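You operate a simulated robot arm through the tools that you are given. There is no shell and no other tool. Be economical: measure what you need, move in short steps, check, and stop when the job is done.

The job below is to be done with a simulated robot arm. You get a single attempt, and the scene is never put back.

## Task
Wipe the milk marks and grease marks off the hotplate once it has cooled.
Fine: ring off before you lift the pan on to the pan rest; wait till the HOT lamp is out; use the beige kitchen cloth and put it back; spill nothing, touch nothing hot. What is to be rubbed or washed off counts as gone when no trace of it is left.

The check looks at the end state, three seconds after you hand in, the way a careful person would. Anything else that was tipped, shoved, dropped, spilled or broken makes it a failure. Flat cloth is picked up by pressing the open fingertips on it (5 to 10 N) and closing them slowly along it; thin cloth reads only 2 to 8 mm in the jaws.

## Robot
A 6-joint arm with a two-finger gripper, fixed in place. Base frame: the origin is at the foot of the arm, x ahead of it, y to its left, z up; the work surface is at about z = 890. Lengths are in mm, angles in degrees, forces in N, time in s.
It reaches about 1298 mm from its shoulder. Its first joint turns from -149.0 to 149.0 degrees. Payload 1.57 kg.
The tool frame sits at the grasp point between the pads (the TCP): z along the fingers, y along the line on which they close. The tips reach 21 mm beyond it. The gripper opens to 70 mm. The gripper's body begins 50 mm behind the TCP.
Orientation is that of the tool frame in the base frame, as a unit quaternion [w, x, y, z]. With the fingers straight down and closing along the base's y, the tool's x points along the base's -x, its y along +y and its z along -z.

## Interface
- The arm moves only by the tool drive_tool. Its argument "increments" is a list of rows, each a list of 3 entries, a list of its own where there are three numbers: the opening, from 0 (shut) to 1 (fully open), then the shift along the base's x, y, z in mm, then the turn, a rotation vector about the base's x, y, z in rad. In form: [[grip, [tx, ty, tz], [ax, ay, az]], ...]. A call has 1 to 20 rows; each row shifts and turns the commanded pose from where the row before left it. A row lasts 0.2 s, in which the tool goes at most 50 mm and 8.6 degrees; a call with a longer step from one row to the next is refused whole, and so is a gripper value outside its range. Where a pose cannot be reached the arm comes as near as it can. A force on the tool above 40 N (or 10 N above the force at the start of the call, whichever is more), or a blocked arm, ends the call early, and 0.2 s more pass. Each finger halts on what it meets, pressing with about 30 N; the grip force reading is that of the motor and also rises with nothing between the fingers. The clock runs only during rows and for 0.2 s after the last one: add rows that do not move to give the fingers time. It gives the time, the measured TCP pose, the force on the tool (base axes), the opening and the grip force at its end, in the units of the frame above (readings bear some noise), with the torque about the TCP (base axes, N m) and any sound that the robot's microphone picked up.
- Cameras (640 x 400 px; columns grow to the right, rows downward): "scene" is fixed at [47.1, 497.9, 1525.1]; the picture's right is [0.87, -0.50, 0.00], its down [-0.44, -0.77, -0.46] and it looks along [0.23, 0.40, -0.89] (base axes); focal length 270 px, centre (320, 200). "wrist" rides on the gripper at [79, 4, -81] in the tool frame; the picture's right is [-0.05, 1.00, 0.00], its down [-0.67, -0.04, -0.74] and it looks along [-0.74, -0.04, 0.67] (tool axes); focal length 256 px, centre (320, 200). There is no depth. A picture from a camera that has moved, and an enlarged one, comes with that camera's place and axes in the base frame and with its lens.
- camera(camera): a new picture of that camera. No time passes.
- move_column(by): slides the trunk up (or, below 0, down) by that many mm; the arm rides with it, the base frame stays. It gives what a move gives, with no picture.
- enlarge(camera, box): a new picture of the part [left, top, right, bottom] of that camera's present view, enlarged. No time passes.
- sign_off(): hands the job in; it is judged then, once.

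Work in short steps. Places have to be worked out from the pictures, the camera data and where the tool is seen: move nearer, look again, correct. Check each grasp and each placing, and mend what went wrong. You have 120 turns and 76 pictures in all, those below and enlarged ones among them. Open the gripper and draw the arm clear of the work before you hand the job in, unless the task says otherwise; then end with one line.

The tools are called after ">>>" as a command line: name --argument value ..., lists and objects as JSON in quotes. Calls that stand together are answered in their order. drive_tool: Moves the arm, as the interface text tells. Its arguments: {"type":"object","properties":{"increments":{"type":"array"}},"required":["increments"]} The other tools are called the same way: move_column (by) slides the trunk up or down; camera (camera) takes a picture; enlarge (camera, box) takes an enlarged picture of a part of a camera's view; sign_off () hands the job in.

At the start:

```text
clock: 0.0
tool_pos: [372.7, 633.6, 1210.3]
ee_rot: [0.0, 0.0, 1.0, 0.0]
force: [-0.7, 0.7, -0.3]
ft_torque: [0.02, 0.01, -0.01]
finger_gap: 70.1
grasp_force: 0.0
trunk travel left (down, up): [-892.0, 78.0]
```

scene: 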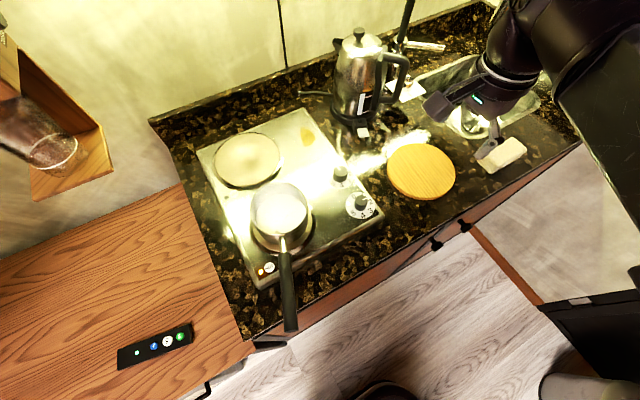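
wrist: 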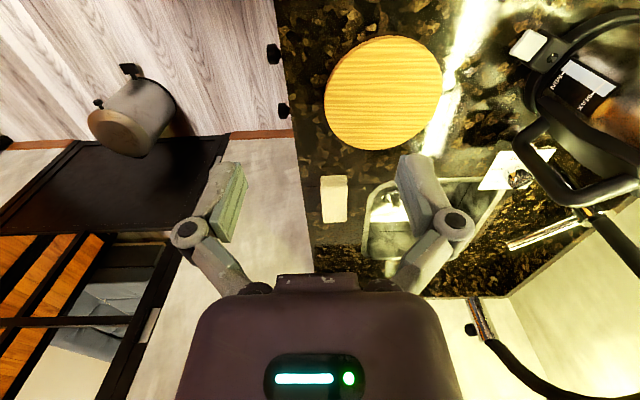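

The scene shows a two-ring hotplate with a pan, knobs on its right end, a round board (the pan rest?), and a beige pad near the sink. I look closer.

>>> enlarge --camera "scene" --box '[190, 90, 400, 290]'

>>> enlarge --camera "scene" --box '[370, 40, 560, 210]'

```text
2.00 times, centred on (295, 190) of scene
camera zoom: at [47.1, 497.9, 1525.1], right [0.87, -0.5, 0.0], down [-0.44, -0.77, -0.46], along [0.23, 0.4, -0.89], focal length 540 px, centre (370, 220)
```

zoom: 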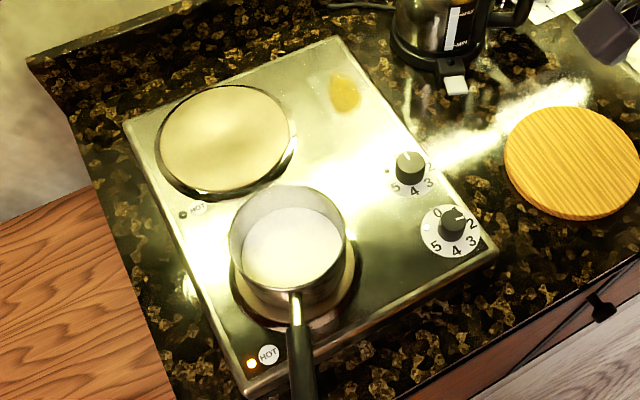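

```text
2.35 times, centred on (465, 125) of scene
camera zoom: at [47.1, 497.9, 1525.1], right [0.87, -0.5, 0.0], down [-0.44, -0.77, -0.46], along [0.23, 0.4, -0.89], focal length 635 px, centre (-21, 376)
```

zoom: 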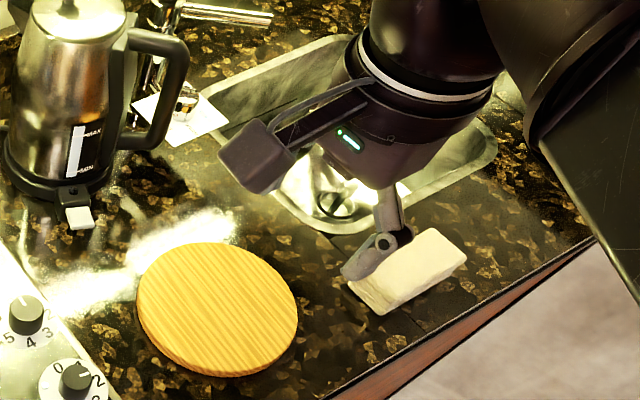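

>>> enlarge --camera "scene" --box '[315, 155, 390, 225]'

>>> enlarge --camera "scene" --box '[220, 170, 330, 335]'

```text
5.71 times, centred on (352, 190) of scene
camera zoom: at [47.1, 497.9, 1525.1], right [0.87, -0.5, 0.0], down [-0.44, -0.77, -0.46], along [0.23, 0.4, -0.89], focal length 1542 px, centre (134, 257)
```

zoom: 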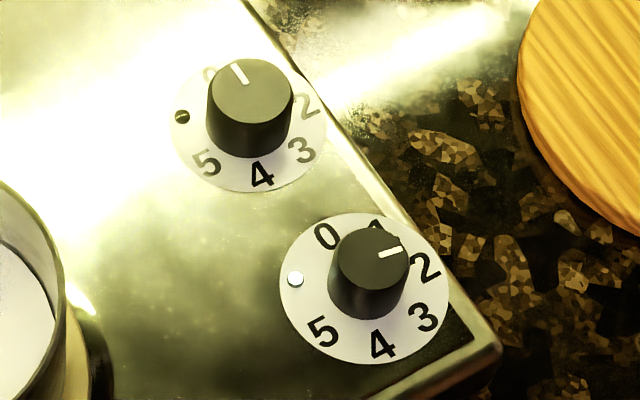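

```text
2.42 times, centred on (275, 252) of scene
camera zoom: at [47.1, 497.9, 1525.1], right [0.87, -0.5, 0.0], down [-0.44, -0.77, -0.46], along [0.23, 0.4, -0.89], focal length 654 px, centre (429, 73)
```

zoom: 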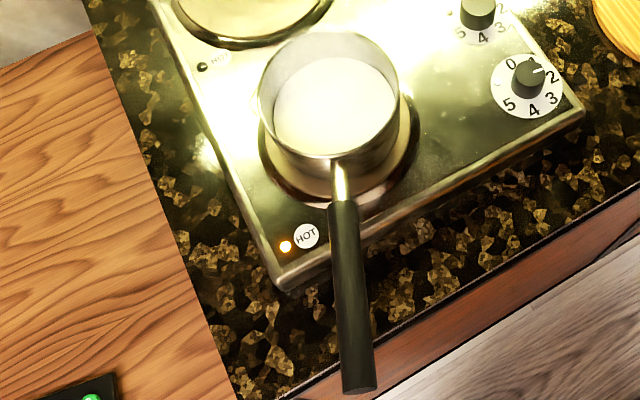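

The front knob points to about 2 and the front HOT lamp glows; the back knob is at 0. I move over the front knob (about 290, 705) and look with the wrist camera to fix heights.

>>> drive_tool --increments '[[1, [-20, 17, -25], [0, 0, 0]], [1, [-20, 17, -25], [0, 0, 0]], [1, [-21, 17, -25], [0, 0, 0]], [1, [-21, 17, -25], [0, 0, 0]], [1, [0, 0, 0], [0, 0, 0]]]'

>>> camera --camera "wrist"

```text
clock: 1.2
tool_pos: [290.1, 699.8, 1210.4]
ee_rot: [0.0, 0.001, 1.0, 0.0]
force: [0.2, -0.4, -0.4]
ft_torque: [0.01, 0.01, 0.03]
finger_gap: 69.9
grasp_force: 0.0
out of reach, approached as far as the arm can: row 1, 2, 3, 4
trunk travel left (down, up): [-892.0, 78.0]
```

```text
69 pictures are left
camera wrist: at [211.8, 705.3, 1291.4], right [0.05, 1.0, 0.0], down [0.67, -0.04, 0.74], along [0.74, -0.04, -0.67], focal length 256 px, centre (320, 200)
```

wrist: 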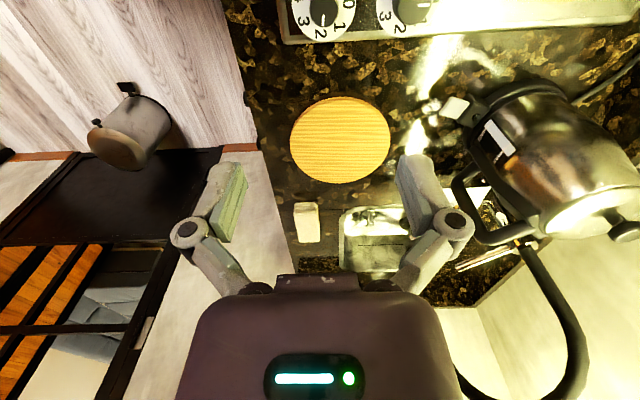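

The arm can't go lower without lowering the trunk; I lower the column by 150.

>>> move_column --by -150

>>> camera --camera "wrist"

```text
clock: 3.0
tool_pos: [290.6, 699.2, 1060.4]
ee_rot: [0.0, 0.0, 1.0, 0.0]
force: [0.5, -0.3, 0.5]
ft_torque: [-0.01, 0.04, -0.04]
finger_gap: 70.1
grasp_force: 0.0
trunk travel left (down, up): [-742.0, 228.0]
```

```text
68 pictures are left
camera wrist: at [211.8, 705.3, 1141.5], right [0.05, 1.0, 0.0], down [0.67, -0.04, 0.75], along [0.74, -0.04, -0.67], focal length 256 px, centre (320, 200)
```

wrist: 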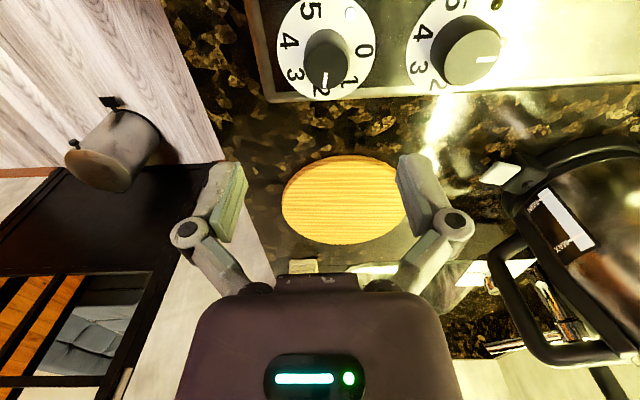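

Triangulating puts the front knob near (283, 705), top at about z 955 with the plate around 920. I turn to yaw −52° and come down over it.

>>> drive_tool --increments '[[1, [-4, 3, -10], [0, 0, -0.114]], [1, [-4, 3, -10], [0, 0, -0.114]], [1, [0, 0, -10], [0, 0, -0.114]], [1, [0, 0, -10], [0, 0, -0.114]], [1, [0, 0, -10], [0, 0, -0.114]], [1, [0, 0, -10], [0, 0, -0.114]], [1, [0, 0, -5], [0, 0, -0.114]], [1, [0, 0, 0], [0, 0, -0.114]], [1, [0, 0, 0], [0, 0, 0]]]'

>>> camera --camera "wrist"

>>> enlarge --camera "scene" --box '[280, 120, 440, 240]'

```text
clock: 5.0
tool_pos: [282.9, 705.2, 1060.7]
ee_rot: [0.0, 0.441, 0.897, 0.001]
force: [0.7, -0.2, 0.4]
ft_torque: [-0.03, 0.0, -0.01]
finger_gap: 70.0
grasp_force: 0.0
out of reach, approached as far as the arm can: row 1, 2, 3, 4, 5, 6, 7
trunk travel left (down, up): [-742.0, 228.0]
```

```text
67 pictures are left
camera wrist: at [238.8, 772.3, 1141.4], right [0.82, 0.57, 0.0], down [0.38, -0.55, 0.75], along [0.42, -0.61, -0.67], focal length 256 px, centre (320, 200)
```

wrist: 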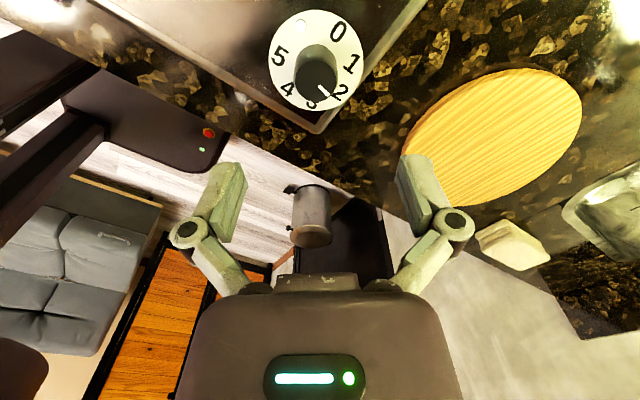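

```text
3.33 times, centred on (360, 180) of scene
camera zoom: at [47.1, 497.9, 1525.1], right [0.87, -0.5, 0.0], down [-0.44, -0.77, -0.46], along [0.23, 0.4, -0.89], focal length 899 px, centre (187, 267)
```

zoom: 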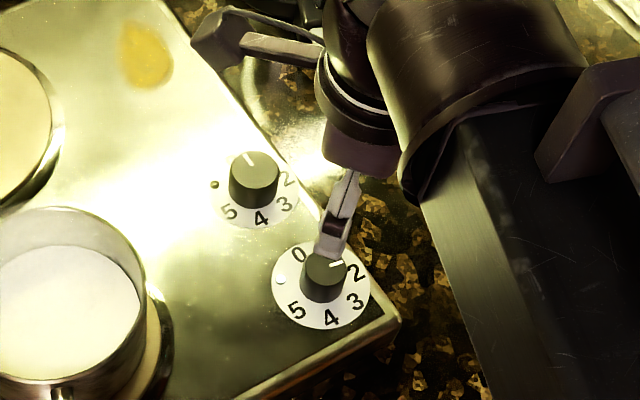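

The knob is confirmed at about (282, 705.5). I lower by the trunk again.

>>> move_column --by -60

>>> drive_tool --increments '[[1, [-1, 0, 10], [0, 0, 0]], [1, [0, 0, 0], [0, 0, 0]]]'

```text
clock: 6.0
tool_pos: [283.1, 704.6, 1000.0]
ee_rot: [0.0, 0.44, 0.898, 0.0]
force: [-0.5, -0.4, -0.3]
ft_torque: [0.02, -0.02, 0.01]
finger_gap: 69.9
grasp_force: 0.1
trunk travel left (down, up): [-682.0, 288.0]
```

```text
clock: 6.5
tool_pos: [283.4, 705.6, 1001.0]
ee_rot: [0.0, 0.439, 0.898, 0.0]
force: [0.7, -0.3, -0.2]
ft_torque: [0.01, 0.01, 0.02]
finger_gap: 70.0
grasp_force: 0.2
out of reach, approached as far as the arm can: row 1
trunk travel left (down, up): [-682.0, 288.0]
```

Commanded z may have accumulated below the reachable limit; I raise the command to see where the arm responds.

>>> drive_tool --increments '[[1, [0, 0, 40], [0, 0, 0]], [1, [0, 0, 0], [0, 0, 0]]]'

```text
clock: 7.2
tool_pos: [282.8, 708.0, 1000.8]
ee_rot: [0.0, 0.44, 0.898, 0.0]
force: [-0.3, 0.2, 0.1]
ft_torque: [0.01, -0.02, -0.01]
finger_gap: 70.0
grasp_force: 0.0
out of reach, approached as far as the arm can: row 1
trunk travel left (down, up): [-682.0, 288.0]
```

>>> drive_tool --increments '[[1, [0, 0, 40], [0, 0, 0]], [1, [0, 0, 0], [0, 0, 0]]]'

```text
clock: 7.8
tool_pos: [283.4, 706.2, 999.9]
ee_rot: [-0.001, 0.44, 0.898, 0.0]
force: [0.0, 0.7, 0.1]
ft_torque: [0.01, -0.03, 0.04]
finger_gap: 69.8
grasp_force: 0.0
out of reach, approached as far as the arm can: row 1
trunk travel left (down, up): [-682.0, 288.0]
```

>>> drive_tool --increments '[[1, [0, 0, 40], [0, 0, 0]], [1, [0, 0, 40], [0, 0, 0]], [1, [0, 0, 0], [0, 0, 0]]]'

```text
clock: 8.6
tool_pos: [282.9, 705.9, 999.8]
ee_rot: [0.0, 0.44, 0.898, 0.0]
force: [-0.9, 1.3, -0.7]
ft_torque: [-0.02, -0.01, 0.05]
finger_gap: 70.1
grasp_force: 0.0
out of reach, approached as far as the arm can: row 1, 2
trunk travel left (down, up): [-682.0, 288.0]
```

>>> drive_tool --increments '[[1, [0, 0, 50], [0, 0, 0]], [1, [0, 0, 50], [0, 0, 0]], [1, [0, 0, 0], [0, 0, 0]]]'

>>> camera --camera "scene"

```text
clock: 9.3
tool_pos: [282.3, 705.6, 1001.4]
ee_rot: [0.001, 0.44, 0.898, 0.0]
force: [-0.3, 0.2, 0.0]
ft_torque: [-0.03, -0.01, 0.01]
finger_gap: 70.0
grasp_force: 0.1
out of reach, approached as far as the arm can: row 1, 2
trunk travel left (down, up): [-682.0, 288.0]
```

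```text
65 pictures are left
```

scene: 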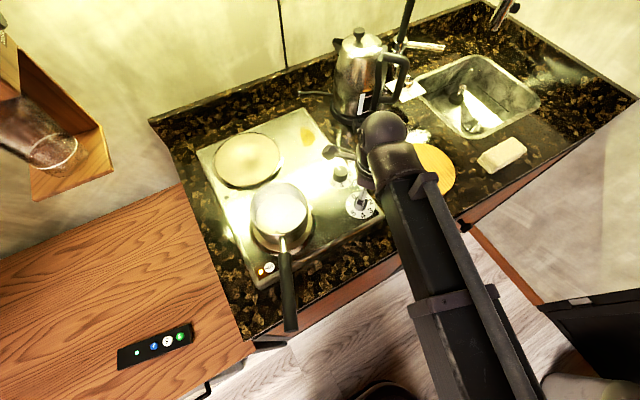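

The arm evidently moves only horizontally and all height comes from the column. I lower the jaws round the knob.

>>> move_column --by -30

>>> move_column --by -13

>>> enlarge --camera "scene" --box '[320, 160, 400, 230]'

>>> camera --camera "wrist"

```text
clock: 10.1
tool_pos: [283.3, 705.7, 969.6]
ee_rot: [0.001, 0.44, 0.898, 0.001]
force: [0.4, 0.4, 0.2]
ft_torque: [-0.03, 0.0, -0.03]
finger_gap: 69.8
grasp_force: 0.1
trunk travel left (down, up): [-652.0, 318.0]
```

```text
clock: 10.7
tool_pos: [283.3, 706.5, 957.2]
ee_rot: [0.0, 0.439, 0.898, 0.0]
force: [0.6, 0.0, -0.6]
ft_torque: [0.01, 0.0, -0.01]
finger_gap: 70.0
grasp_force: 0.0
trunk travel left (down, up): [-639.0, 331.0]
```

```text
5.71 times, centred on (360, 195) of scene
camera zoom: at [47.1, 497.9, 1525.1], right [0.87, -0.5, 0.0], down [-0.44, -0.77, -0.46], along [0.23, 0.4, -0.89], focal length 1542 px, centre (91, 229)
```

zoom: 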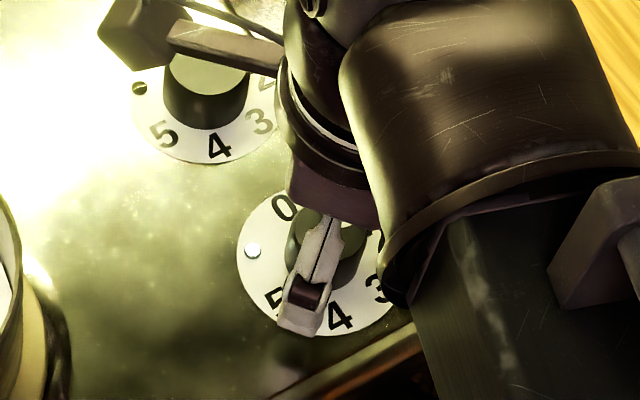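

```text
63 pictures are left
camera wrist: at [238.7, 772.2, 1038.5], right [0.82, 0.57, 0.0], down [0.38, -0.55, 0.74], along [0.42, -0.61, -0.67], focal length 256 px, centre (320, 200)
```

wrist: 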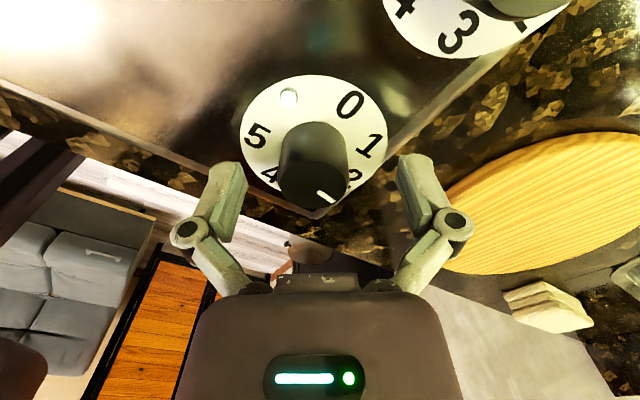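

The knob sits between the fingers with its top at about z 957 and plate near 925. I go 5 lower and close gently on it.

>>> move_column --by -5

>>> drive_tool --increments '[[0.6, [-1.5, -0.5, 0], [0, 0, 0]], [0.5, [0, 0, 0], [0, 0, 0]], [0.42, [0, 0, 0], [0, 0, 0]], [0.38, [0, 0, 0], [0, 0, 0]], [0.38, [0, 0, 0], [0, 0, 0]]]'

```text
clock: 11.2
tool_pos: [283.5, 705.7, 951.5]
ee_rot: [0.0, 0.44, 0.898, -0.001]
force: [0.0, -0.9, -0.8]
ft_torque: [0.0, -0.02, -0.01]
finger_gap: 69.6
grasp_force: 0.0
trunk travel left (down, up): [-634.0, 336.0]
```

```text
clock: 12.4
tool_pos: [280.8, 705.9, 952.8]
ee_rot: [0.0, 0.44, 0.898, -0.001]
force: [-6.4, -5.1, -0.1]
ft_torque: [-0.04, 0.16, 0.01]
finger_gap: 32.0
grasp_force: 3.6
trunk travel left (down, up): [-634.0, 336.0]
```

Touching on one side; I centre by about 1 mm, tighten, and turn anticlockwise.

>>> drive_tool --increments '[[0.36, [-0.8, -0.6, 0], [0, 0, 0]], [0.25, [0, 0, 0], [0, 0, 0]], [0.2, [0, 0, 0], [0, 0, 0]], [0.2, [0, 0, 0], [0, 0, 0.12]], [0.2, [0, 0, 0], [0, 0, 0.12]], [0.2, [0, 0, 0], [0, 0, 0.12]], [0.2, [0, 0, 0], [0, 0, 0.12]], [0.2, [0, 0, 0], [0, 0, 0]]]'

>>> camera --camera "wrist"

```text
clock: 14.2
tool_pos: [280.4, 704.5, 951.6]
ee_rot: [0.0, 0.212, 0.977, 0.0]
force: [-0.2, 4.6, 12.0]
ft_torque: [0.07, 0.18, 0.06]
finger_gap: 31.6
grasp_force: 31.2
trunk travel left (down, up): [-634.0, 336.0]
```

```text
62 pictures are left
camera wrist: at [210.7, 742.7, 1033.9], right [0.46, 0.89, 0.0], down [0.59, -0.31, 0.74], along [0.66, -0.34, -0.67], focal length 256 px, centre (320, 200)
```

wrist: 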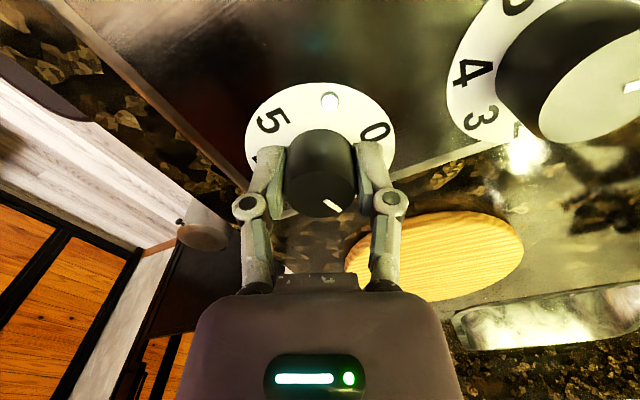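

The knob turns with the jaws. I continue the turn.

>>> drive_tool --increments '[[0.2, [0, 0, 0], [0, 0, 0.12]], [0.2, [0, 0, 0], [0, 0, 0.12]], [0.2, [0, 0, 0], [0, 0, 0.12]], [0.2, [0, 0, 0], [0, 0, 0.12]], [0.2, [0, 0, 0], [0, 0, 0.12]], [0.2, [0, 0, 0], [0, 0, 0.12]], [0.2, [0, 0, 0], [0, 0, 0.12]], [0.2, [0, 0, 0], [0, 0, 0.12]], [0.2, [0, 0, 0], [0, 0, 0.12]], [0.2, [0, 0, 0], [0, 0, 0.12]], [0.2, [0, 0, 0], [0, 0, 0]]]'

>>> camera --camera "wrist"

>>> enlarge --camera "scene" --box '[320, 160, 400, 230]'

```text
clock: 16.6
tool_pos: [279.4, 706.5, 952.4]
ee_rot: [0.001, -0.375, 0.927, 0.001]
force: [-1.6, 18.9, 25.2]
ft_torque: [0.42, -0.04, 0.16]
finger_gap: 31.4
grasp_force: 32.6
trunk travel left (down, up): [-634.0, 336.0]
```

```text
61 pictures are left
camera wrist: at [221.1, 653.8, 1033.7], right [-0.66, 0.75, 0.0], down [0.5, 0.44, 0.75], along [0.56, 0.49, -0.67], focal length 256 px, centre (320, 200)
```

wrist: 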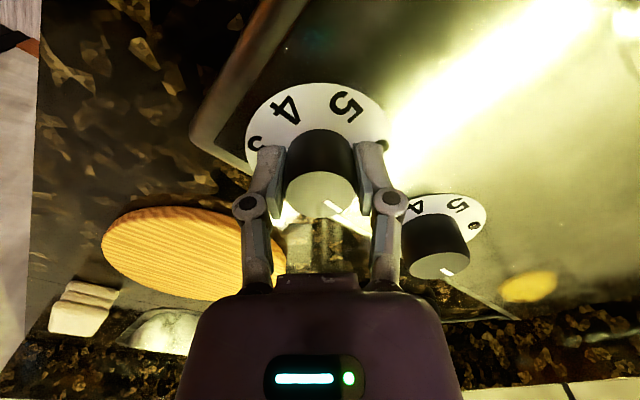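

```text
5.71 times, centred on (360, 195) of scene
camera zoom: at [47.1, 497.9, 1525.1], right [0.87, -0.5, 0.0], down [-0.44, -0.77, -0.46], along [0.23, 0.4, -0.89], focal length 1542 px, centre (91, 229)
```

zoom: 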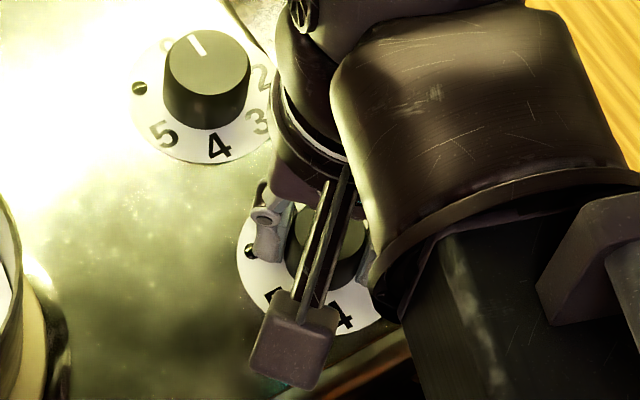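

The ring's lamp by the knob has gone dark. I release, rise, and check that the pointer stands at 0.

>>> drive_tool --increments '[[0.4, [0, 0, 0], [0, 0, 0]], [0.7, [0, 0, 0], [0, 0, 0]], [1, [0, 0, 0], [0, 0, 0]], [1, [0, 0, 0], [0, 0, 0]]]'

>>> move_column --by 100

>>> camera --camera "wrist"

```text
clock: 17.6
tool_pos: [281.9, 704.8, 951.9]
ee_rot: [0.001, -0.375, 0.927, -0.001]
force: [-0.6, 0.3, -0.7]
ft_torque: [-0.05, -0.01, 0.02]
finger_gap: 70.0
grasp_force: 0.1
trunk travel left (down, up): [-634.0, 336.0]
```

```text
clock: 19.0
tool_pos: [279.7, 704.9, 1052.4]
ee_rot: [0.0, -0.376, 0.927, 0.0]
force: [-0.2, 0.2, 0.5]
ft_torque: [-0.01, 0.01, 0.0]
finger_gap: 70.1
grasp_force: 0.1
trunk travel left (down, up): [-734.0, 236.0]
```

```text
59 pictures are left
camera wrist: at [222.0, 653.9, 1133.3], right [-0.66, 0.75, 0.0], down [0.5, 0.44, 0.74], along [0.56, 0.49, -0.67], focal length 256 px, centre (320, 200)
```

wrist: 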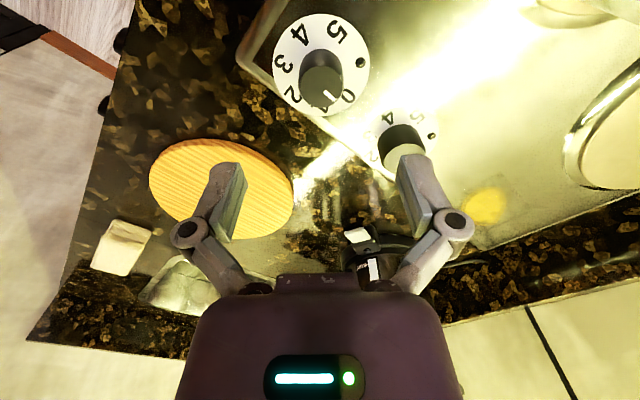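

>>> enlarge --camera "wrist" --box '[265, 5, 445, 165]'

```text
2.50 times, centred on (355, 85) of wrist
camera zoom: at [222.0, 653.9, 1133.3], right [-0.66, 0.75, 0.0], down [0.5, 0.44, 0.74], along [0.56, 0.49, -0.67], focal length 640 px, centre (232, 488)
```

zoom: 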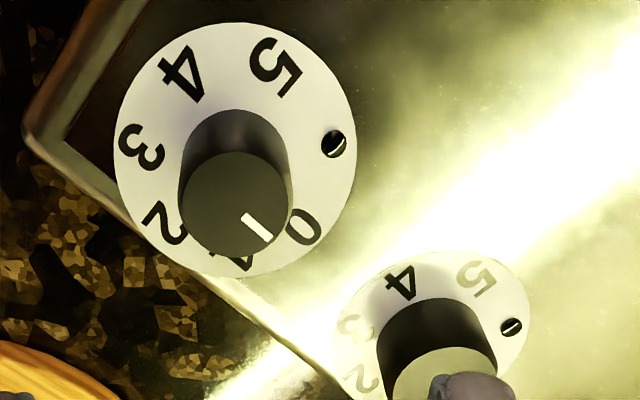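

The front ring is off with the pointer at 0. Now to the pan handle, whose axis runs about 69° in the base frame; I raise, turn to yaw 69° and move over the handle's middle to look.

>>> move_column --by 60

>>> drive_tool --increments '[[1, [-40, -17, 0], [0, 0, 0.11]], [1, [-40, -17, 0], [0, 0, 0.11]], [1, [-40, -17, 0], [0, 0, 0.11]], [1, [-40, -17, 0], [0, 0, 0.106]], [1, [-40, -17, 0], [0, 0, 0]], [1, [-35, -15, 0], [0, 0, 0]], [1, [0, 0, 0], [0, 0, 0]]]'

>>> camera --camera "wrist"

>>> camera --camera "scene"

```text
clock: 20.0
tool_pos: [281.7, 705.0, 1111.7]
ee_rot: [0.001, -0.375, 0.927, -0.001]
force: [0.6, 0.5, -0.8]
ft_torque: [-0.01, 0.01, -0.01]
finger_gap: 70.1
grasp_force: 0.1
trunk travel left (down, up): [-794.0, 176.0]
```

```text
clock: 21.6
tool_pos: [46.6, 608.1, 1111.8]
ee_rot: [-0.001, -0.567, 0.824, -0.001]
force: [-0.4, 0.7, -0.6]
ft_torque: [-0.01, 0.02, 0.0]
finger_gap: 70.2
grasp_force: 0.1
trunk travel left (down, up): [-794.0, 176.0]
```

```text
57 pictures are left
camera wrist: at [15.4, 536.0, 1193.3], right [-0.91, 0.41, 0.0], down [0.27, 0.61, 0.74], along [0.3, 0.68, -0.67], focal length 256 px, centre (320, 200)
```

wrist: 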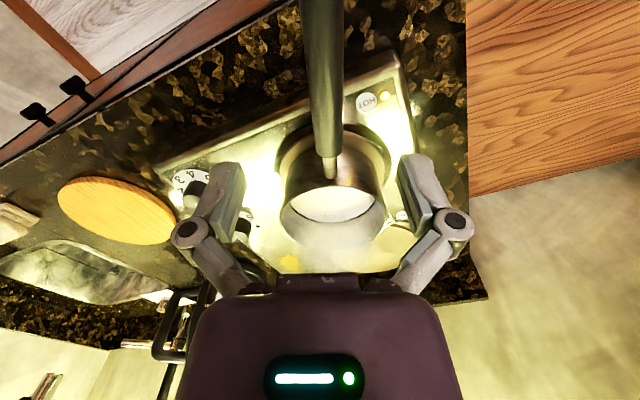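

```text
56 pictures are left
```

scene: 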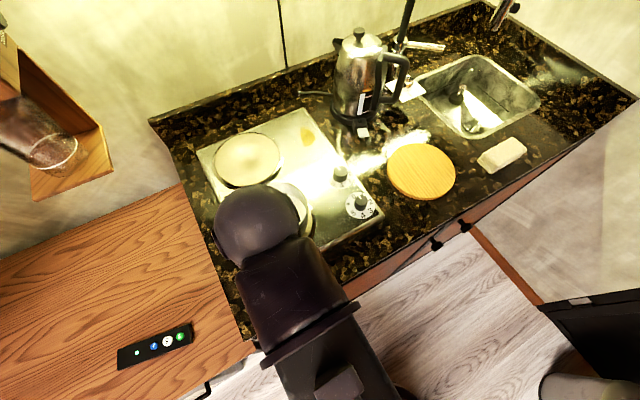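

Triangulation gives: the black grip starts near (62, 656, 1030), rises toward its end (~17, 532, 1069), and the pan is centred near (93, 751). I line up at (58, 644), yaw ~71.5°, and lower halfway.

>>> drive_tool --increments '[[1, [6, 18, 0], [0, 0, 0.04]], [1, [6, 18, 0], [0, 0, 0]], [1, [0, 0, 0], [0, 0, 0]]]'

>>> move_column --by -45

>>> camera --camera "wrist"

```text
clock: 22.4
tool_pos: [59.8, 642.3, 1112.5]
ee_rot: [0.0, -0.584, 0.812, 0.0]
force: [-0.2, -1.2, -0.6]
ft_torque: [-0.01, 0.0, 0.02]
finger_gap: 70.1
grasp_force: 0.1
trunk travel left (down, up): [-794.0, 176.0]
```

```text
clock: 23.3
tool_pos: [60.0, 641.4, 1067.8]
ee_rot: [0.0, -0.583, 0.813, 0.001]
force: [0.4, 0.8, 0.5]
ft_torque: [0.03, -0.02, -0.02]
finger_gap: 70.2
grasp_force: 0.0
trunk travel left (down, up): [-749.0, 221.0]
```

```text
55 pictures are left
camera wrist: at [30.5, 569.3, 1148.4], right [-0.93, 0.37, 0.0], down [0.25, 0.62, 0.74], along [0.28, 0.69, -0.67], focal length 256 px, centre (320, 200)
```

wrist: 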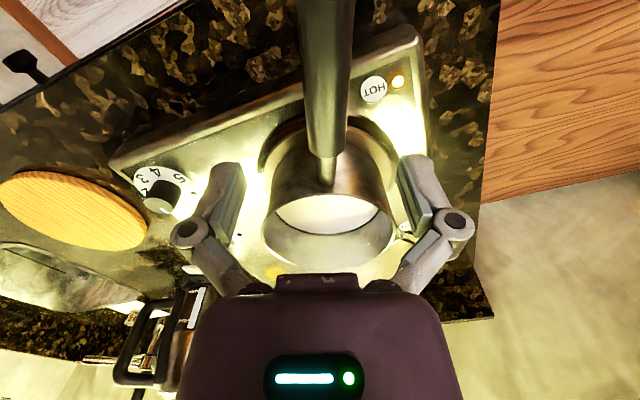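

The handle lies ~4 mm to the −x side of the jaw centre; I correct, lower to its height and check.

>>> drive_tool --increments '[[1, [-4, 2, 0], [0, 0, 0]], [1, [0, 0, 0], [0, 0, 0]]]'

>>> move_column --by -34

>>> camera --camera "wrist"

```text
clock: 23.9
tool_pos: [54.7, 643.7, 1066.8]
ee_rot: [0.001, -0.583, 0.812, 0.0]
force: [0.2, 0.1, -0.9]
ft_torque: [0.01, 0.01, -0.01]
finger_gap: 69.9
grasp_force: 0.1
trunk travel left (down, up): [-749.0, 221.0]
```

```text
clock: 24.6
tool_pos: [55.5, 643.9, 1034.4]
ee_rot: [0.0, -0.583, 0.813, -0.001]
force: [0.0, 0.2, -0.4]
ft_torque: [0.01, -0.02, -0.01]
finger_gap: 70.2
grasp_force: 0.0
trunk travel left (down, up): [-715.0, 255.0]
```

```text
54 pictures are left
camera wrist: at [26.4, 571.7, 1114.4], right [-0.93, 0.37, 0.0], down [0.25, 0.62, 0.74], along [0.28, 0.69, -0.67], focal length 256 px, centre (320, 200)
```

wrist: 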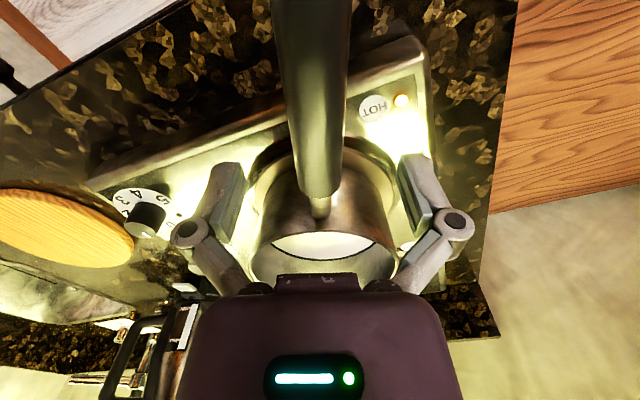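

The handle is centred, the pads just behind the metal stem. I close slowly and watch forces.

>>> drive_tool --increments '[[0.6, [0, 0, 0], [0, 0, 0]], [0.45, [0, 0, 0], [0, 0, 0]], [0.35, [0, 0, 0], [0, 0, 0]], [0.3, [0, 0, 0], [0, 0, 0]], [0.25, [0, 0, 0], [0, 0, 0]], [0.22, [0, 0, 0], [0, 0, 0]], [0.22, [0, 0, 0], [0, 0, 0]]]'

```text
clock: 26.2
tool_pos: [54.4, 644.6, 1033.3]
ee_rot: [0.001, -0.583, 0.813, 0.0]
force: [3.5, -0.4, 1.7]
ft_torque: [0.03, -0.13, -0.25]
finger_gap: 23.8
grasp_force: 29.7
trunk travel left (down, up): [-715.0, 255.0]
```

Gripped at 23.8 mm. I squeeze fully and lift 6 mm as a test.

>>> drive_tool --increments '[[0.1, [0, 0, 0], [0, 0, 0]], [0, [0, 0, 0], [0, 0, 0]], [0, [0, 0, 0], [0, 0, 0]]]'

>>> move_column --by 6

>>> camera --camera "wrist"

```text
clock: 27.0
tool_pos: [55.4, 643.5, 1033.1]
ee_rot: [0.0, -0.583, 0.813, -0.001]
force: [2.6, -0.2, 2.2]
ft_torque: [0.08, -0.15, -0.26]
finger_gap: 23.9
grasp_force: 30.1
trunk travel left (down, up): [-715.0, 255.0]
```

```text
clock: 27.6
tool_pos: [54.9, 644.9, 1039.6]
ee_rot: [0.0, -0.583, 0.812, -0.001]
force: [-0.3, 0.6, -5.8]
ft_torque: [-0.54, 0.18, -0.02]
finger_gap: 23.6
grasp_force: 29.9
trunk travel left (down, up): [-721.0, 249.0]
```

```text
53 pictures are left
camera wrist: at [26.3, 572.5, 1120.0], right [-0.93, 0.37, 0.0], down [0.25, 0.62, 0.74], along [0.28, 0.69, -0.67], focal length 256 px, centre (320, 200)
```

wrist: 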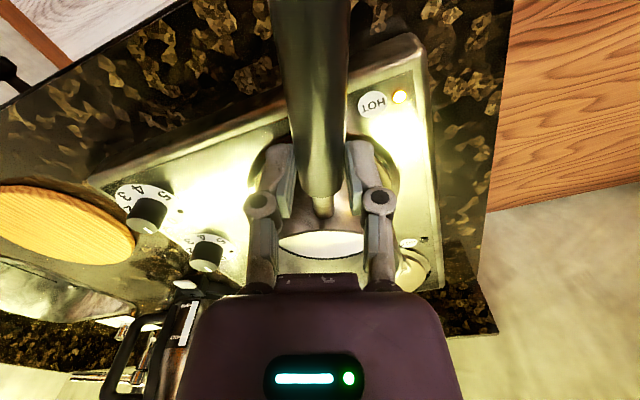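

The pan's whole weight (~6 N) with matching moment seems carried. I lift 15 more and check for slipping or tilt.

>>> move_column --by 15

>>> camera --camera "wrist"

>>> enlarge --camera "scene" --box '[200, 140, 360, 300]'

```text
clock: 28.2
tool_pos: [54.2, 644.6, 1054.6]
ee_rot: [0.001, -0.583, 0.812, -0.001]
force: [0.4, -0.4, -6.3]
ft_torque: [-0.54, 0.17, -0.05]
finger_gap: 23.6
grasp_force: 30.2
trunk travel left (down, up): [-736.0, 234.0]
```

```text
52 pictures are left
camera wrist: at [26.5, 572.4, 1135.1], right [-0.93, 0.37, 0.0], down [0.25, 0.62, 0.74], along [0.28, 0.69, -0.67], focal length 256 px, centre (320, 200)
```

wrist: 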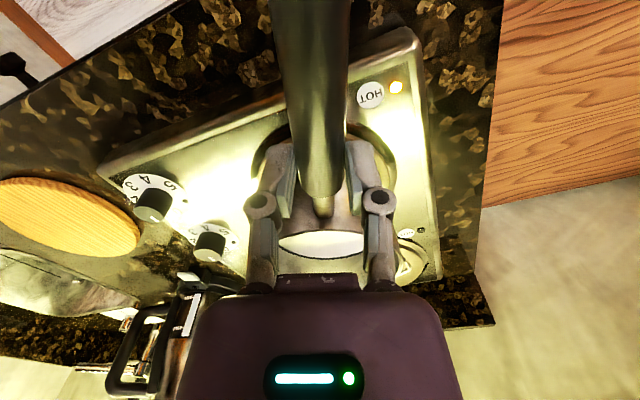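

```text
2.50 times, centred on (280, 220) of scene
camera zoom: at [47.1, 497.9, 1525.1], right [0.87, -0.5, 0.0], down [-0.44, -0.77, -0.46], along [0.23, 0.4, -0.89], focal length 674 px, centre (420, 150)
```

zoom: 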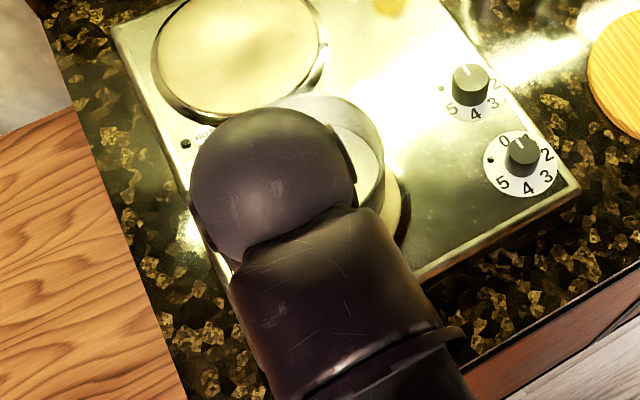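

Held firmly and level. I raise 40 more and carry the pan slowly toward the pan rest (centre about (484, 720)), target TCP (446, 613).

>>> move_column --by 40

>>> drive_tool --increments '[[0, [3, 0, 0], [0, 0, 0]], [0, [6, 0, 0], [0, 0, 0]], [0, [9, -1, 0], [0, 0, 0]], [0, [12, -1, 0], [0, 0, 0]], [0, [15, -1, 0], [0, 0, 0]], [0, [15, -1, 0], [0, 0, 0]], [0, [15, -1, 0], [0, 0, 0]], [0, [15, -1, 0], [0, 0, 0]], [0, [15, -1, 0], [0, 0, 0]], [0, [15, -1, 0], [0, 0, 0]], [0, [15, -1, 0], [0, 0, 0]], [0, [15, -1, 0], [0, 0, 0]], [0, [15, -1, 0], [0, 0, 0]], [0, [12, -1, 0], [0, 0, 0]], [0, [9, -1, 0], [0, 0, 0]], [0, [6, 0, 0], [0, 0, 0]], [0, [3, 0, 0], [0, 0, 0]], [0, [0, 0, 0], [0, 0, 0]]]'

>>> camera --camera "scene"

```text
clock: 29.1
tool_pos: [54.9, 645.7, 1094.3]
ee_rot: [0.0, -0.583, 0.813, 0.0]
force: [0.6, -0.1, -6.4]
ft_torque: [-0.5, 0.16, 0.0]
finger_gap: 23.6
grasp_force: 29.5
trunk travel left (down, up): [-776.0, 194.0]
```

```text
clock: 32.9
tool_pos: [251.5, 631.9, 1093.7]
ee_rot: [0.0, -0.583, 0.813, 0.0]
force: [0.4, 0.2, -6.8]
ft_torque: [-0.53, 0.2, 0.03]
finger_gap: 23.6
grasp_force: 29.4
trunk travel left (down, up): [-776.0, 194.0]
```

```text
50 pictures are left
```

scene: 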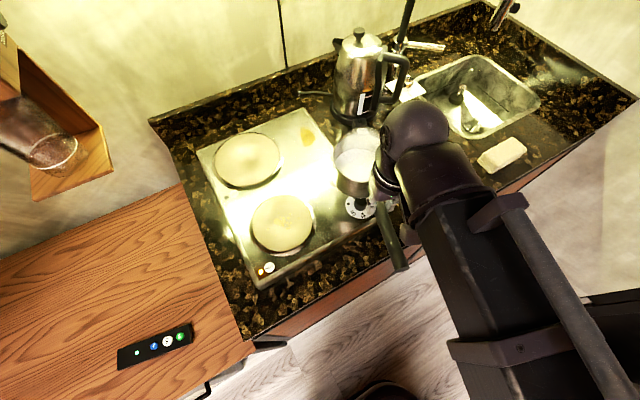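

Good so far. I carry it on the remaining ~194 mm.

>>> drive_tool --increments '[[0, [3, 0, 0], [0, 0, 0]], [0, [6, 0, 0], [0, 0, 0]], [0, [9, -1, 0], [0, 0, 0]], [0, [12, -1, 0], [0, 0, 0]], [0, [15, -2, 0], [0, 0, 0]], [0, [15, -2, 0], [0, 0, 0]], [0, [15, -2, 0], [0, 0, 0]], [0, [15, -2, 0], [0, 0, 0]], [0, [15, -2, 0], [0, 0, 0]], [0, [15, -2, 0], [0, 0, 0]], [0, [15, -2, 0], [0, 0, 0]], [0, [15, -1, 0], [0, 0, 0]], [0, [14, -1, 0], [0, 0, 0]], [0, [12, -1, 0], [0, 0, 0]], [0, [9, -1, 0], [0, 0, 0]], [0, [6, 0, 0], [0, 0, 0]], [0, [3, 0, 0], [0, 0, 0]], [0, [0, 0, 0], [0, 0, 0]]]'

>>> camera --camera "scene"

>>> camera --camera "wrist"

```text
clock: 36.6
tool_pos: [444.5, 612.5, 1094.0]
ee_rot: [0.001, -0.583, 0.812, -0.001]
force: [0.2, -0.2, -5.8]
ft_torque: [-0.54, 0.2, 0.0]
finger_gap: 23.8
grasp_force: 29.5
trunk travel left (down, up): [-776.0, 194.0]
```

```text
49 pictures are left
```

scene: 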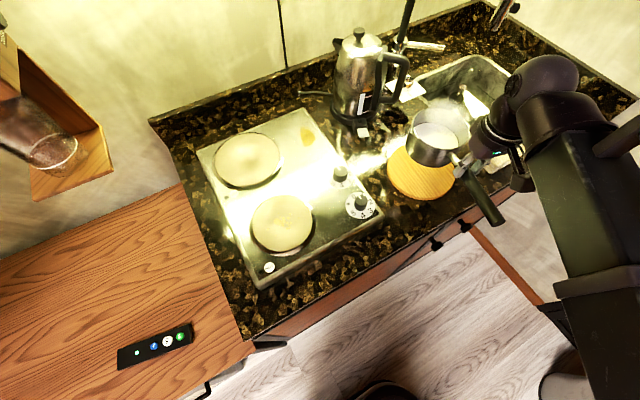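

```text
48 pictures are left
camera wrist: at [415.8, 539.8, 1175.1], right [-0.93, 0.37, 0.0], down [0.25, 0.62, 0.74], along [0.28, 0.69, -0.67], focal length 256 px, centre (320, 200)
```

wrist: 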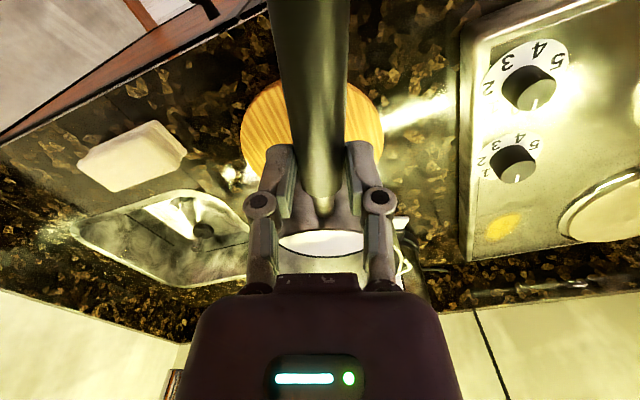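

The pan is over the rest; I nudge +6 in x and lower, then creep down watching the force.

>>> drive_tool --increments '[[0, [3, 1, 0], [0, 0, 0]], [0, [3, 1, 0], [0, 0, 0]], [0, [0, 0, 0], [0, 0, 0]]]'

>>> move_column --by -60

>>> enlarge --camera "scene" --box '[370, 80, 530, 240]'

```text
clock: 37.5
tool_pos: [450.4, 614.1, 1094.7]
ee_rot: [0.0, -0.583, 0.812, 0.0]
force: [-0.7, 0.5, -7.1]
ft_torque: [-0.53, 0.14, 0.01]
finger_gap: 23.3
grasp_force: 30.4
trunk travel left (down, up): [-776.0, 194.0]
```

```text
clock: 38.5
tool_pos: [448.2, 613.6, 1035.0]
ee_rot: [-0.001, -0.582, 0.813, 0.0]
force: [1.4, -0.7, -6.3]
ft_torque: [-0.51, 0.16, 0.01]
finger_gap: 23.6
grasp_force: 30.0
trunk travel left (down, up): [-716.0, 254.0]
```

```text
2.50 times, centred on (450, 160) of scene
camera zoom: at [47.1, 497.9, 1525.1], right [0.87, -0.5, 0.0], down [-0.44, -0.77, -0.46], along [0.23, 0.4, -0.89], focal length 674 px, centre (-5, 300)
```

zoom: 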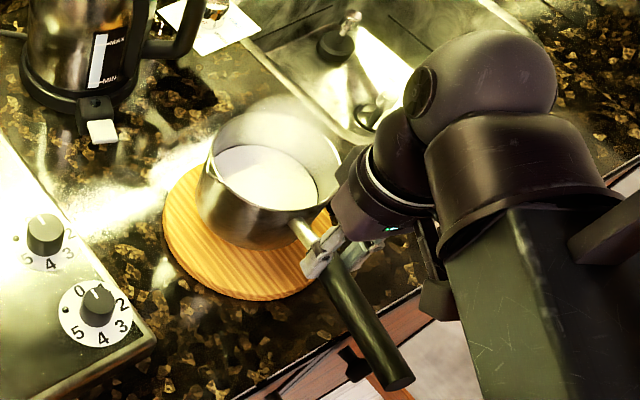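

>>> move_column --by -8

>>> move_column --by -4

>>> move_column --by -3

```text
clock: 39.0
tool_pos: [449.0, 613.5, 1027.2]
ee_rot: [0.0, -0.583, 0.813, 0.001]
force: [-0.5, 0.9, -5.2]
ft_torque: [-0.51, 0.14, -0.01]
finger_gap: 23.7
grasp_force: 30.3
trunk travel left (down, up): [-708.0, 262.0]
```

```text
clock: 39.5
tool_pos: [449.8, 614.0, 1022.1]
ee_rot: [0.0, -0.584, 0.812, 0.0]
force: [0.2, 0.2, -6.2]
ft_torque: [-0.52, 0.16, -0.02]
finger_gap: 23.5
grasp_force: 30.1
trunk travel left (down, up): [-704.0, 266.0]
```

```text
clock: 40.1
tool_pos: [449.7, 613.6, 1018.7]
ee_rot: [0.0, -0.583, 0.813, 0.0]
force: [0.0, 0.3, -6.4]
ft_torque: [-0.49, 0.16, -0.02]
finger_gap: 23.7
grasp_force: 30.5
trunk travel left (down, up): [-701.0, 269.0]
```

No contact yet (still −6 N); I keep creeping.

>>> move_column --by -3

>>> move_column --by -3

>>> move_column --by -2

```text
clock: 40.6
tool_pos: [449.7, 612.6, 1016.0]
ee_rot: [0.0, -0.583, 0.812, 0.0]
force: [0.5, 0.5, -6.5]
ft_torque: [-0.52, 0.19, 0.03]
finger_gap: 23.7
grasp_force: 29.8
trunk travel left (down, up): [-698.0, 272.0]
```

```text
clock: 41.1
tool_pos: [449.8, 612.8, 1012.2]
ee_rot: [0.0, -0.583, 0.812, 0.001]
force: [0.2, 0.2, -5.7]
ft_torque: [-0.51, 0.18, 0.01]
finger_gap: 23.8
grasp_force: 30.2
trunk travel left (down, up): [-695.0, 275.0]
```

```text
clock: 41.6
tool_pos: [449.3, 614.1, 1011.3]
ee_rot: [0.0, -0.583, 0.813, 0.0]
force: [0.2, 0.3, -6.1]
ft_torque: [-0.53, 0.17, -0.01]
finger_gap: 23.5
grasp_force: 29.9
trunk travel left (down, up): [-693.0, 277.0]
```

>>> move_column --by -2

>>> move_column --by -2

>>> enlarge --camera "scene" --box '[370, 80, 530, 240]'

```text
clock: 42.1
tool_pos: [450.3, 613.2, 1010.4]
ee_rot: [0.0, -0.583, 0.813, 0.001]
force: [-1.0, 0.1, -6.6]
ft_torque: [-0.5, 0.15, 0.03]
finger_gap: 23.9
grasp_force: 30.0
trunk travel left (down, up): [-691.0, 279.0]
```

```text
clock: 42.7
tool_pos: [450.1, 614.6, 1006.9]
ee_rot: [0.0, -0.583, 0.813, 0.0]
force: [-0.1, -0.2, -6.2]
ft_torque: [-0.52, 0.18, -0.01]
finger_gap: 23.8
grasp_force: 30.1
trunk travel left (down, up): [-689.0, 281.0]
```

```text
2.50 times, centred on (450, 160) of scene
camera zoom: at [47.1, 497.9, 1525.1], right [0.87, -0.5, 0.0], down [-0.44, -0.77, -0.46], along [0.23, 0.4, -0.89], focal length 674 px, centre (-5, 300)
```

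zoom: 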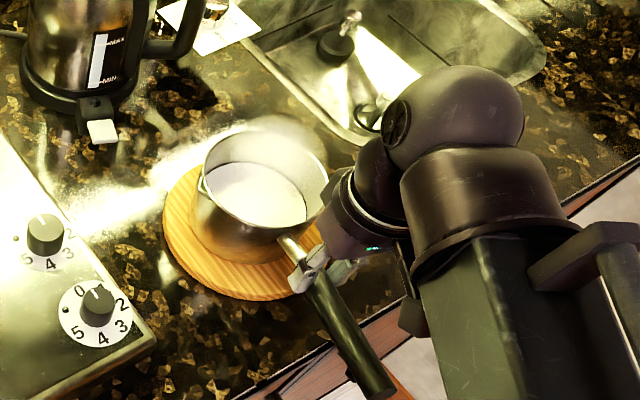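

>>> move_column --by -2

>>> move_column --by -2

>>> move_column --by -2

>>> move_column --by -2

```text
clock: 43.2
tool_pos: [450.2, 613.7, 1005.0]
ee_rot: [0.001, -0.583, 0.813, 0.0]
force: [0.3, -0.6, -6.3]
ft_torque: [-0.54, 0.22, 0.03]
finger_gap: 23.7
grasp_force: 29.6
trunk travel left (down, up): [-687.0, 283.0]
```

```text
clock: 43.7
tool_pos: [450.4, 614.5, 1003.3]
ee_rot: [0.0, -0.583, 0.813, -0.001]
force: [-0.4, -0.4, -6.6]
ft_torque: [-0.48, 0.2, 0.01]
finger_gap: 23.5
grasp_force: 30.0
trunk travel left (down, up): [-685.0, 285.0]
```

```text
clock: 44.2
tool_pos: [449.2, 613.5, 1002.1]
ee_rot: [0.0, -0.583, 0.812, 0.0]
force: [0.4, -0.4, -5.8]
ft_torque: [-0.53, 0.2, -0.02]
finger_gap: 23.3
grasp_force: 30.2
trunk travel left (down, up): [-683.0, 287.0]
```

```text
clock: 44.8
tool_pos: [449.6, 613.5, 998.9]
ee_rot: [0.0, -0.583, 0.812, 0.001]
force: [1.2, -0.9, -5.7]
ft_torque: [-0.36, 0.1, -0.02]
finger_gap: 23.5
grasp_force: 29.6
trunk travel left (down, up): [-681.0, 289.0]
```

Moment dropped to −0.36: the pan is touching. One or two more mm to seat it.

>>> move_column --by -1

>>> move_column --by -1

```text
clock: 45.3
tool_pos: [449.8, 613.2, 998.8]
ee_rot: [0.001, -0.583, 0.813, 0.0]
force: [-0.9, 1.2, 2.4]
ft_torque: [0.77, -0.31, 0.0]
finger_gap: 23.8
grasp_force: 30.2
trunk travel left (down, up): [-680.0, 290.0]
```

```text
clock: 45.8
tool_pos: [449.7, 613.1, 998.3]
ee_rot: [0.001, -0.583, 0.813, 0.0]
force: [-0.6, -0.3, 1.9]
ft_torque: [0.72, -0.25, -0.02]
finger_gap: 23.4
grasp_force: 29.8
trunk travel left (down, up): [-679.0, 291.0]
```

Seated. I back off 1 mm to relax and open slowly.

>>> move_column --by 1

>>> drive_tool --increments '[[0.3, [0, 0, 0], [0, 0, 0]], [0.36, [0, 0, 0], [0, 0, 0]], [0.45, [0, 0, 0], [0, 0, 0]], [0.6, [0, 0, 0], [0, 0, 0]], [0.8, [0, 0, 0], [0, 0, 0]], [1, [0, 0, 0], [0, 0, 0]], [1, [0, 0, 0], [0, 0, 0]]]'

>>> enlarge --camera "scene" --box '[370, 80, 530, 240]'

>>> enlarge --camera "scene" --box '[190, 100, 390, 300]'

```text
clock: 46.3
tool_pos: [449.4, 613.3, 998.9]
ee_rot: [-0.001, -0.583, 0.813, -0.001]
force: [-0.2, 0.4, -5.0]
ft_torque: [-0.36, 0.14, -0.01]
finger_gap: 23.6
grasp_force: 30.3
trunk travel left (down, up): [-680.0, 290.0]
```

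```text
clock: 47.9
tool_pos: [449.2, 613.7, 998.2]
ee_rot: [0.0, -0.583, 0.812, 0.0]
force: [-0.1, -0.5, 0.8]
ft_torque: [-0.02, -0.02, -0.03]
finger_gap: 70.3
grasp_force: 0.0
trunk travel left (down, up): [-680.0, 290.0]
```

```text
2.50 times, centred on (450, 160) of scene
camera zoom: at [47.1, 497.9, 1525.1], right [0.87, -0.5, 0.0], down [-0.44, -0.77, -0.46], along [0.23, 0.4, -0.89], focal length 674 px, centre (-5, 300)
```

zoom: 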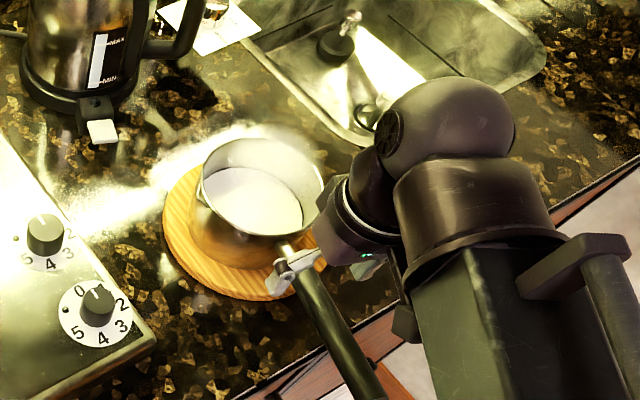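

```text
2.00 times, centred on (290, 200) of scene
camera zoom: at [47.1, 497.9, 1525.1], right [0.87, -0.5, 0.0], down [-0.44, -0.77, -0.46], along [0.23, 0.4, -0.89], focal length 540 px, centre (380, 200)
```

zoom: 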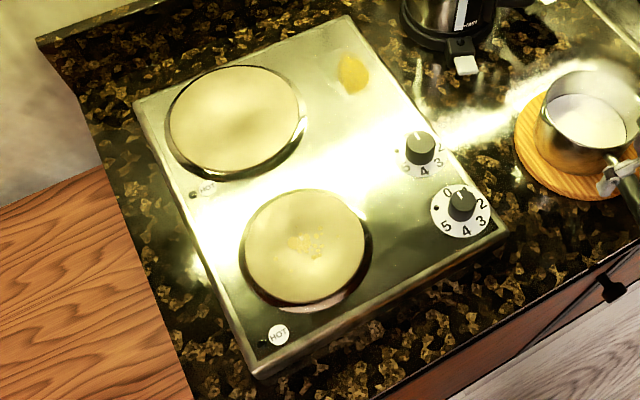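

The pan stands on the rest, and the HOT lamp is already dark. There's a milk mark on the front ring and a grease mark at back right. I rise clear and go to see the beige cloth at about (734, 644).

>>> move_column --by 110

>>> drive_tool --increments '[[1, [45, -8, 0], [0, 0, -0.14]], [1, [45, -5, 0], [0, 0, -0.14]], [1, [45, 0, 0], [0, 0, -0.14]], [1, [45, 5, 0], [0, 0, -0.14]], [1, [20, 10, 0], [0, 0, -0.14]], [1, [0, 10, 0], [0, 0, -0.14]], [1, [0, 0, 0], [0, 0, -0.14]], [1, [0, 0, 0], [0, 0, -0.14]], [1, [0, 0, 0], [0, 0, 0]]]'

>>> camera --camera "wrist"

>>> enlarge --camera "scene" --box '[370, 40, 560, 210]'

```text
clock: 49.3
tool_pos: [449.1, 613.6, 1108.7]
ee_rot: [0.0, -0.583, 0.813, 0.0]
force: [-0.2, -0.5, -0.3]
ft_torque: [0.03, 0.02, -0.05]
finger_gap: 70.1
grasp_force: 0.0
trunk travel left (down, up): [-790.0, 180.0]
```

```text
clock: 51.3
tool_pos: [650.0, 626.9, 1108.8]
ee_rot: [0.0, -0.062, 0.998, 0.001]
force: [0.3, -0.6, -0.1]
ft_torque: [-0.01, 0.0, 0.0]
finger_gap: 70.1
grasp_force: 0.1
trunk travel left (down, up): [-790.0, 180.0]
```

```text
43 pictures are left
camera wrist: at [571.2, 621.1, 1189.4], right [-0.07, 1.0, 0.0], down [0.67, 0.05, 0.74], along [0.74, 0.05, -0.67], focal length 256 px, centre (320, 200)
```

wrist: 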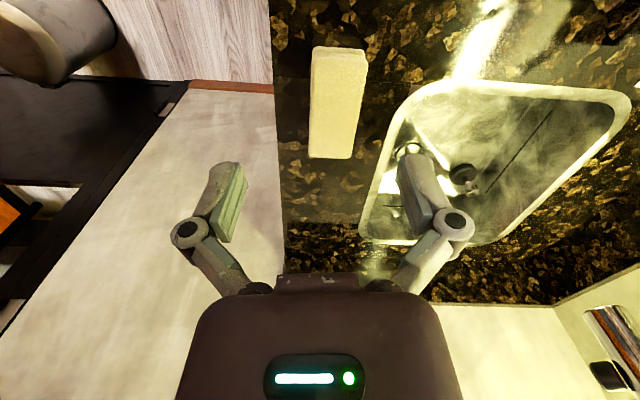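

```text
2.35 times, centred on (465, 125) of scene
camera zoom: at [47.1, 497.9, 1525.1], right [0.87, -0.5, 0.0], down [-0.44, -0.77, -0.46], along [0.23, 0.4, -0.89], focal length 635 px, centre (-21, 376)
```

zoom: 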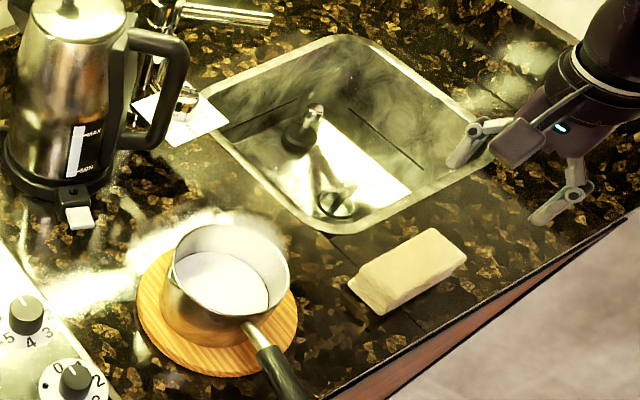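

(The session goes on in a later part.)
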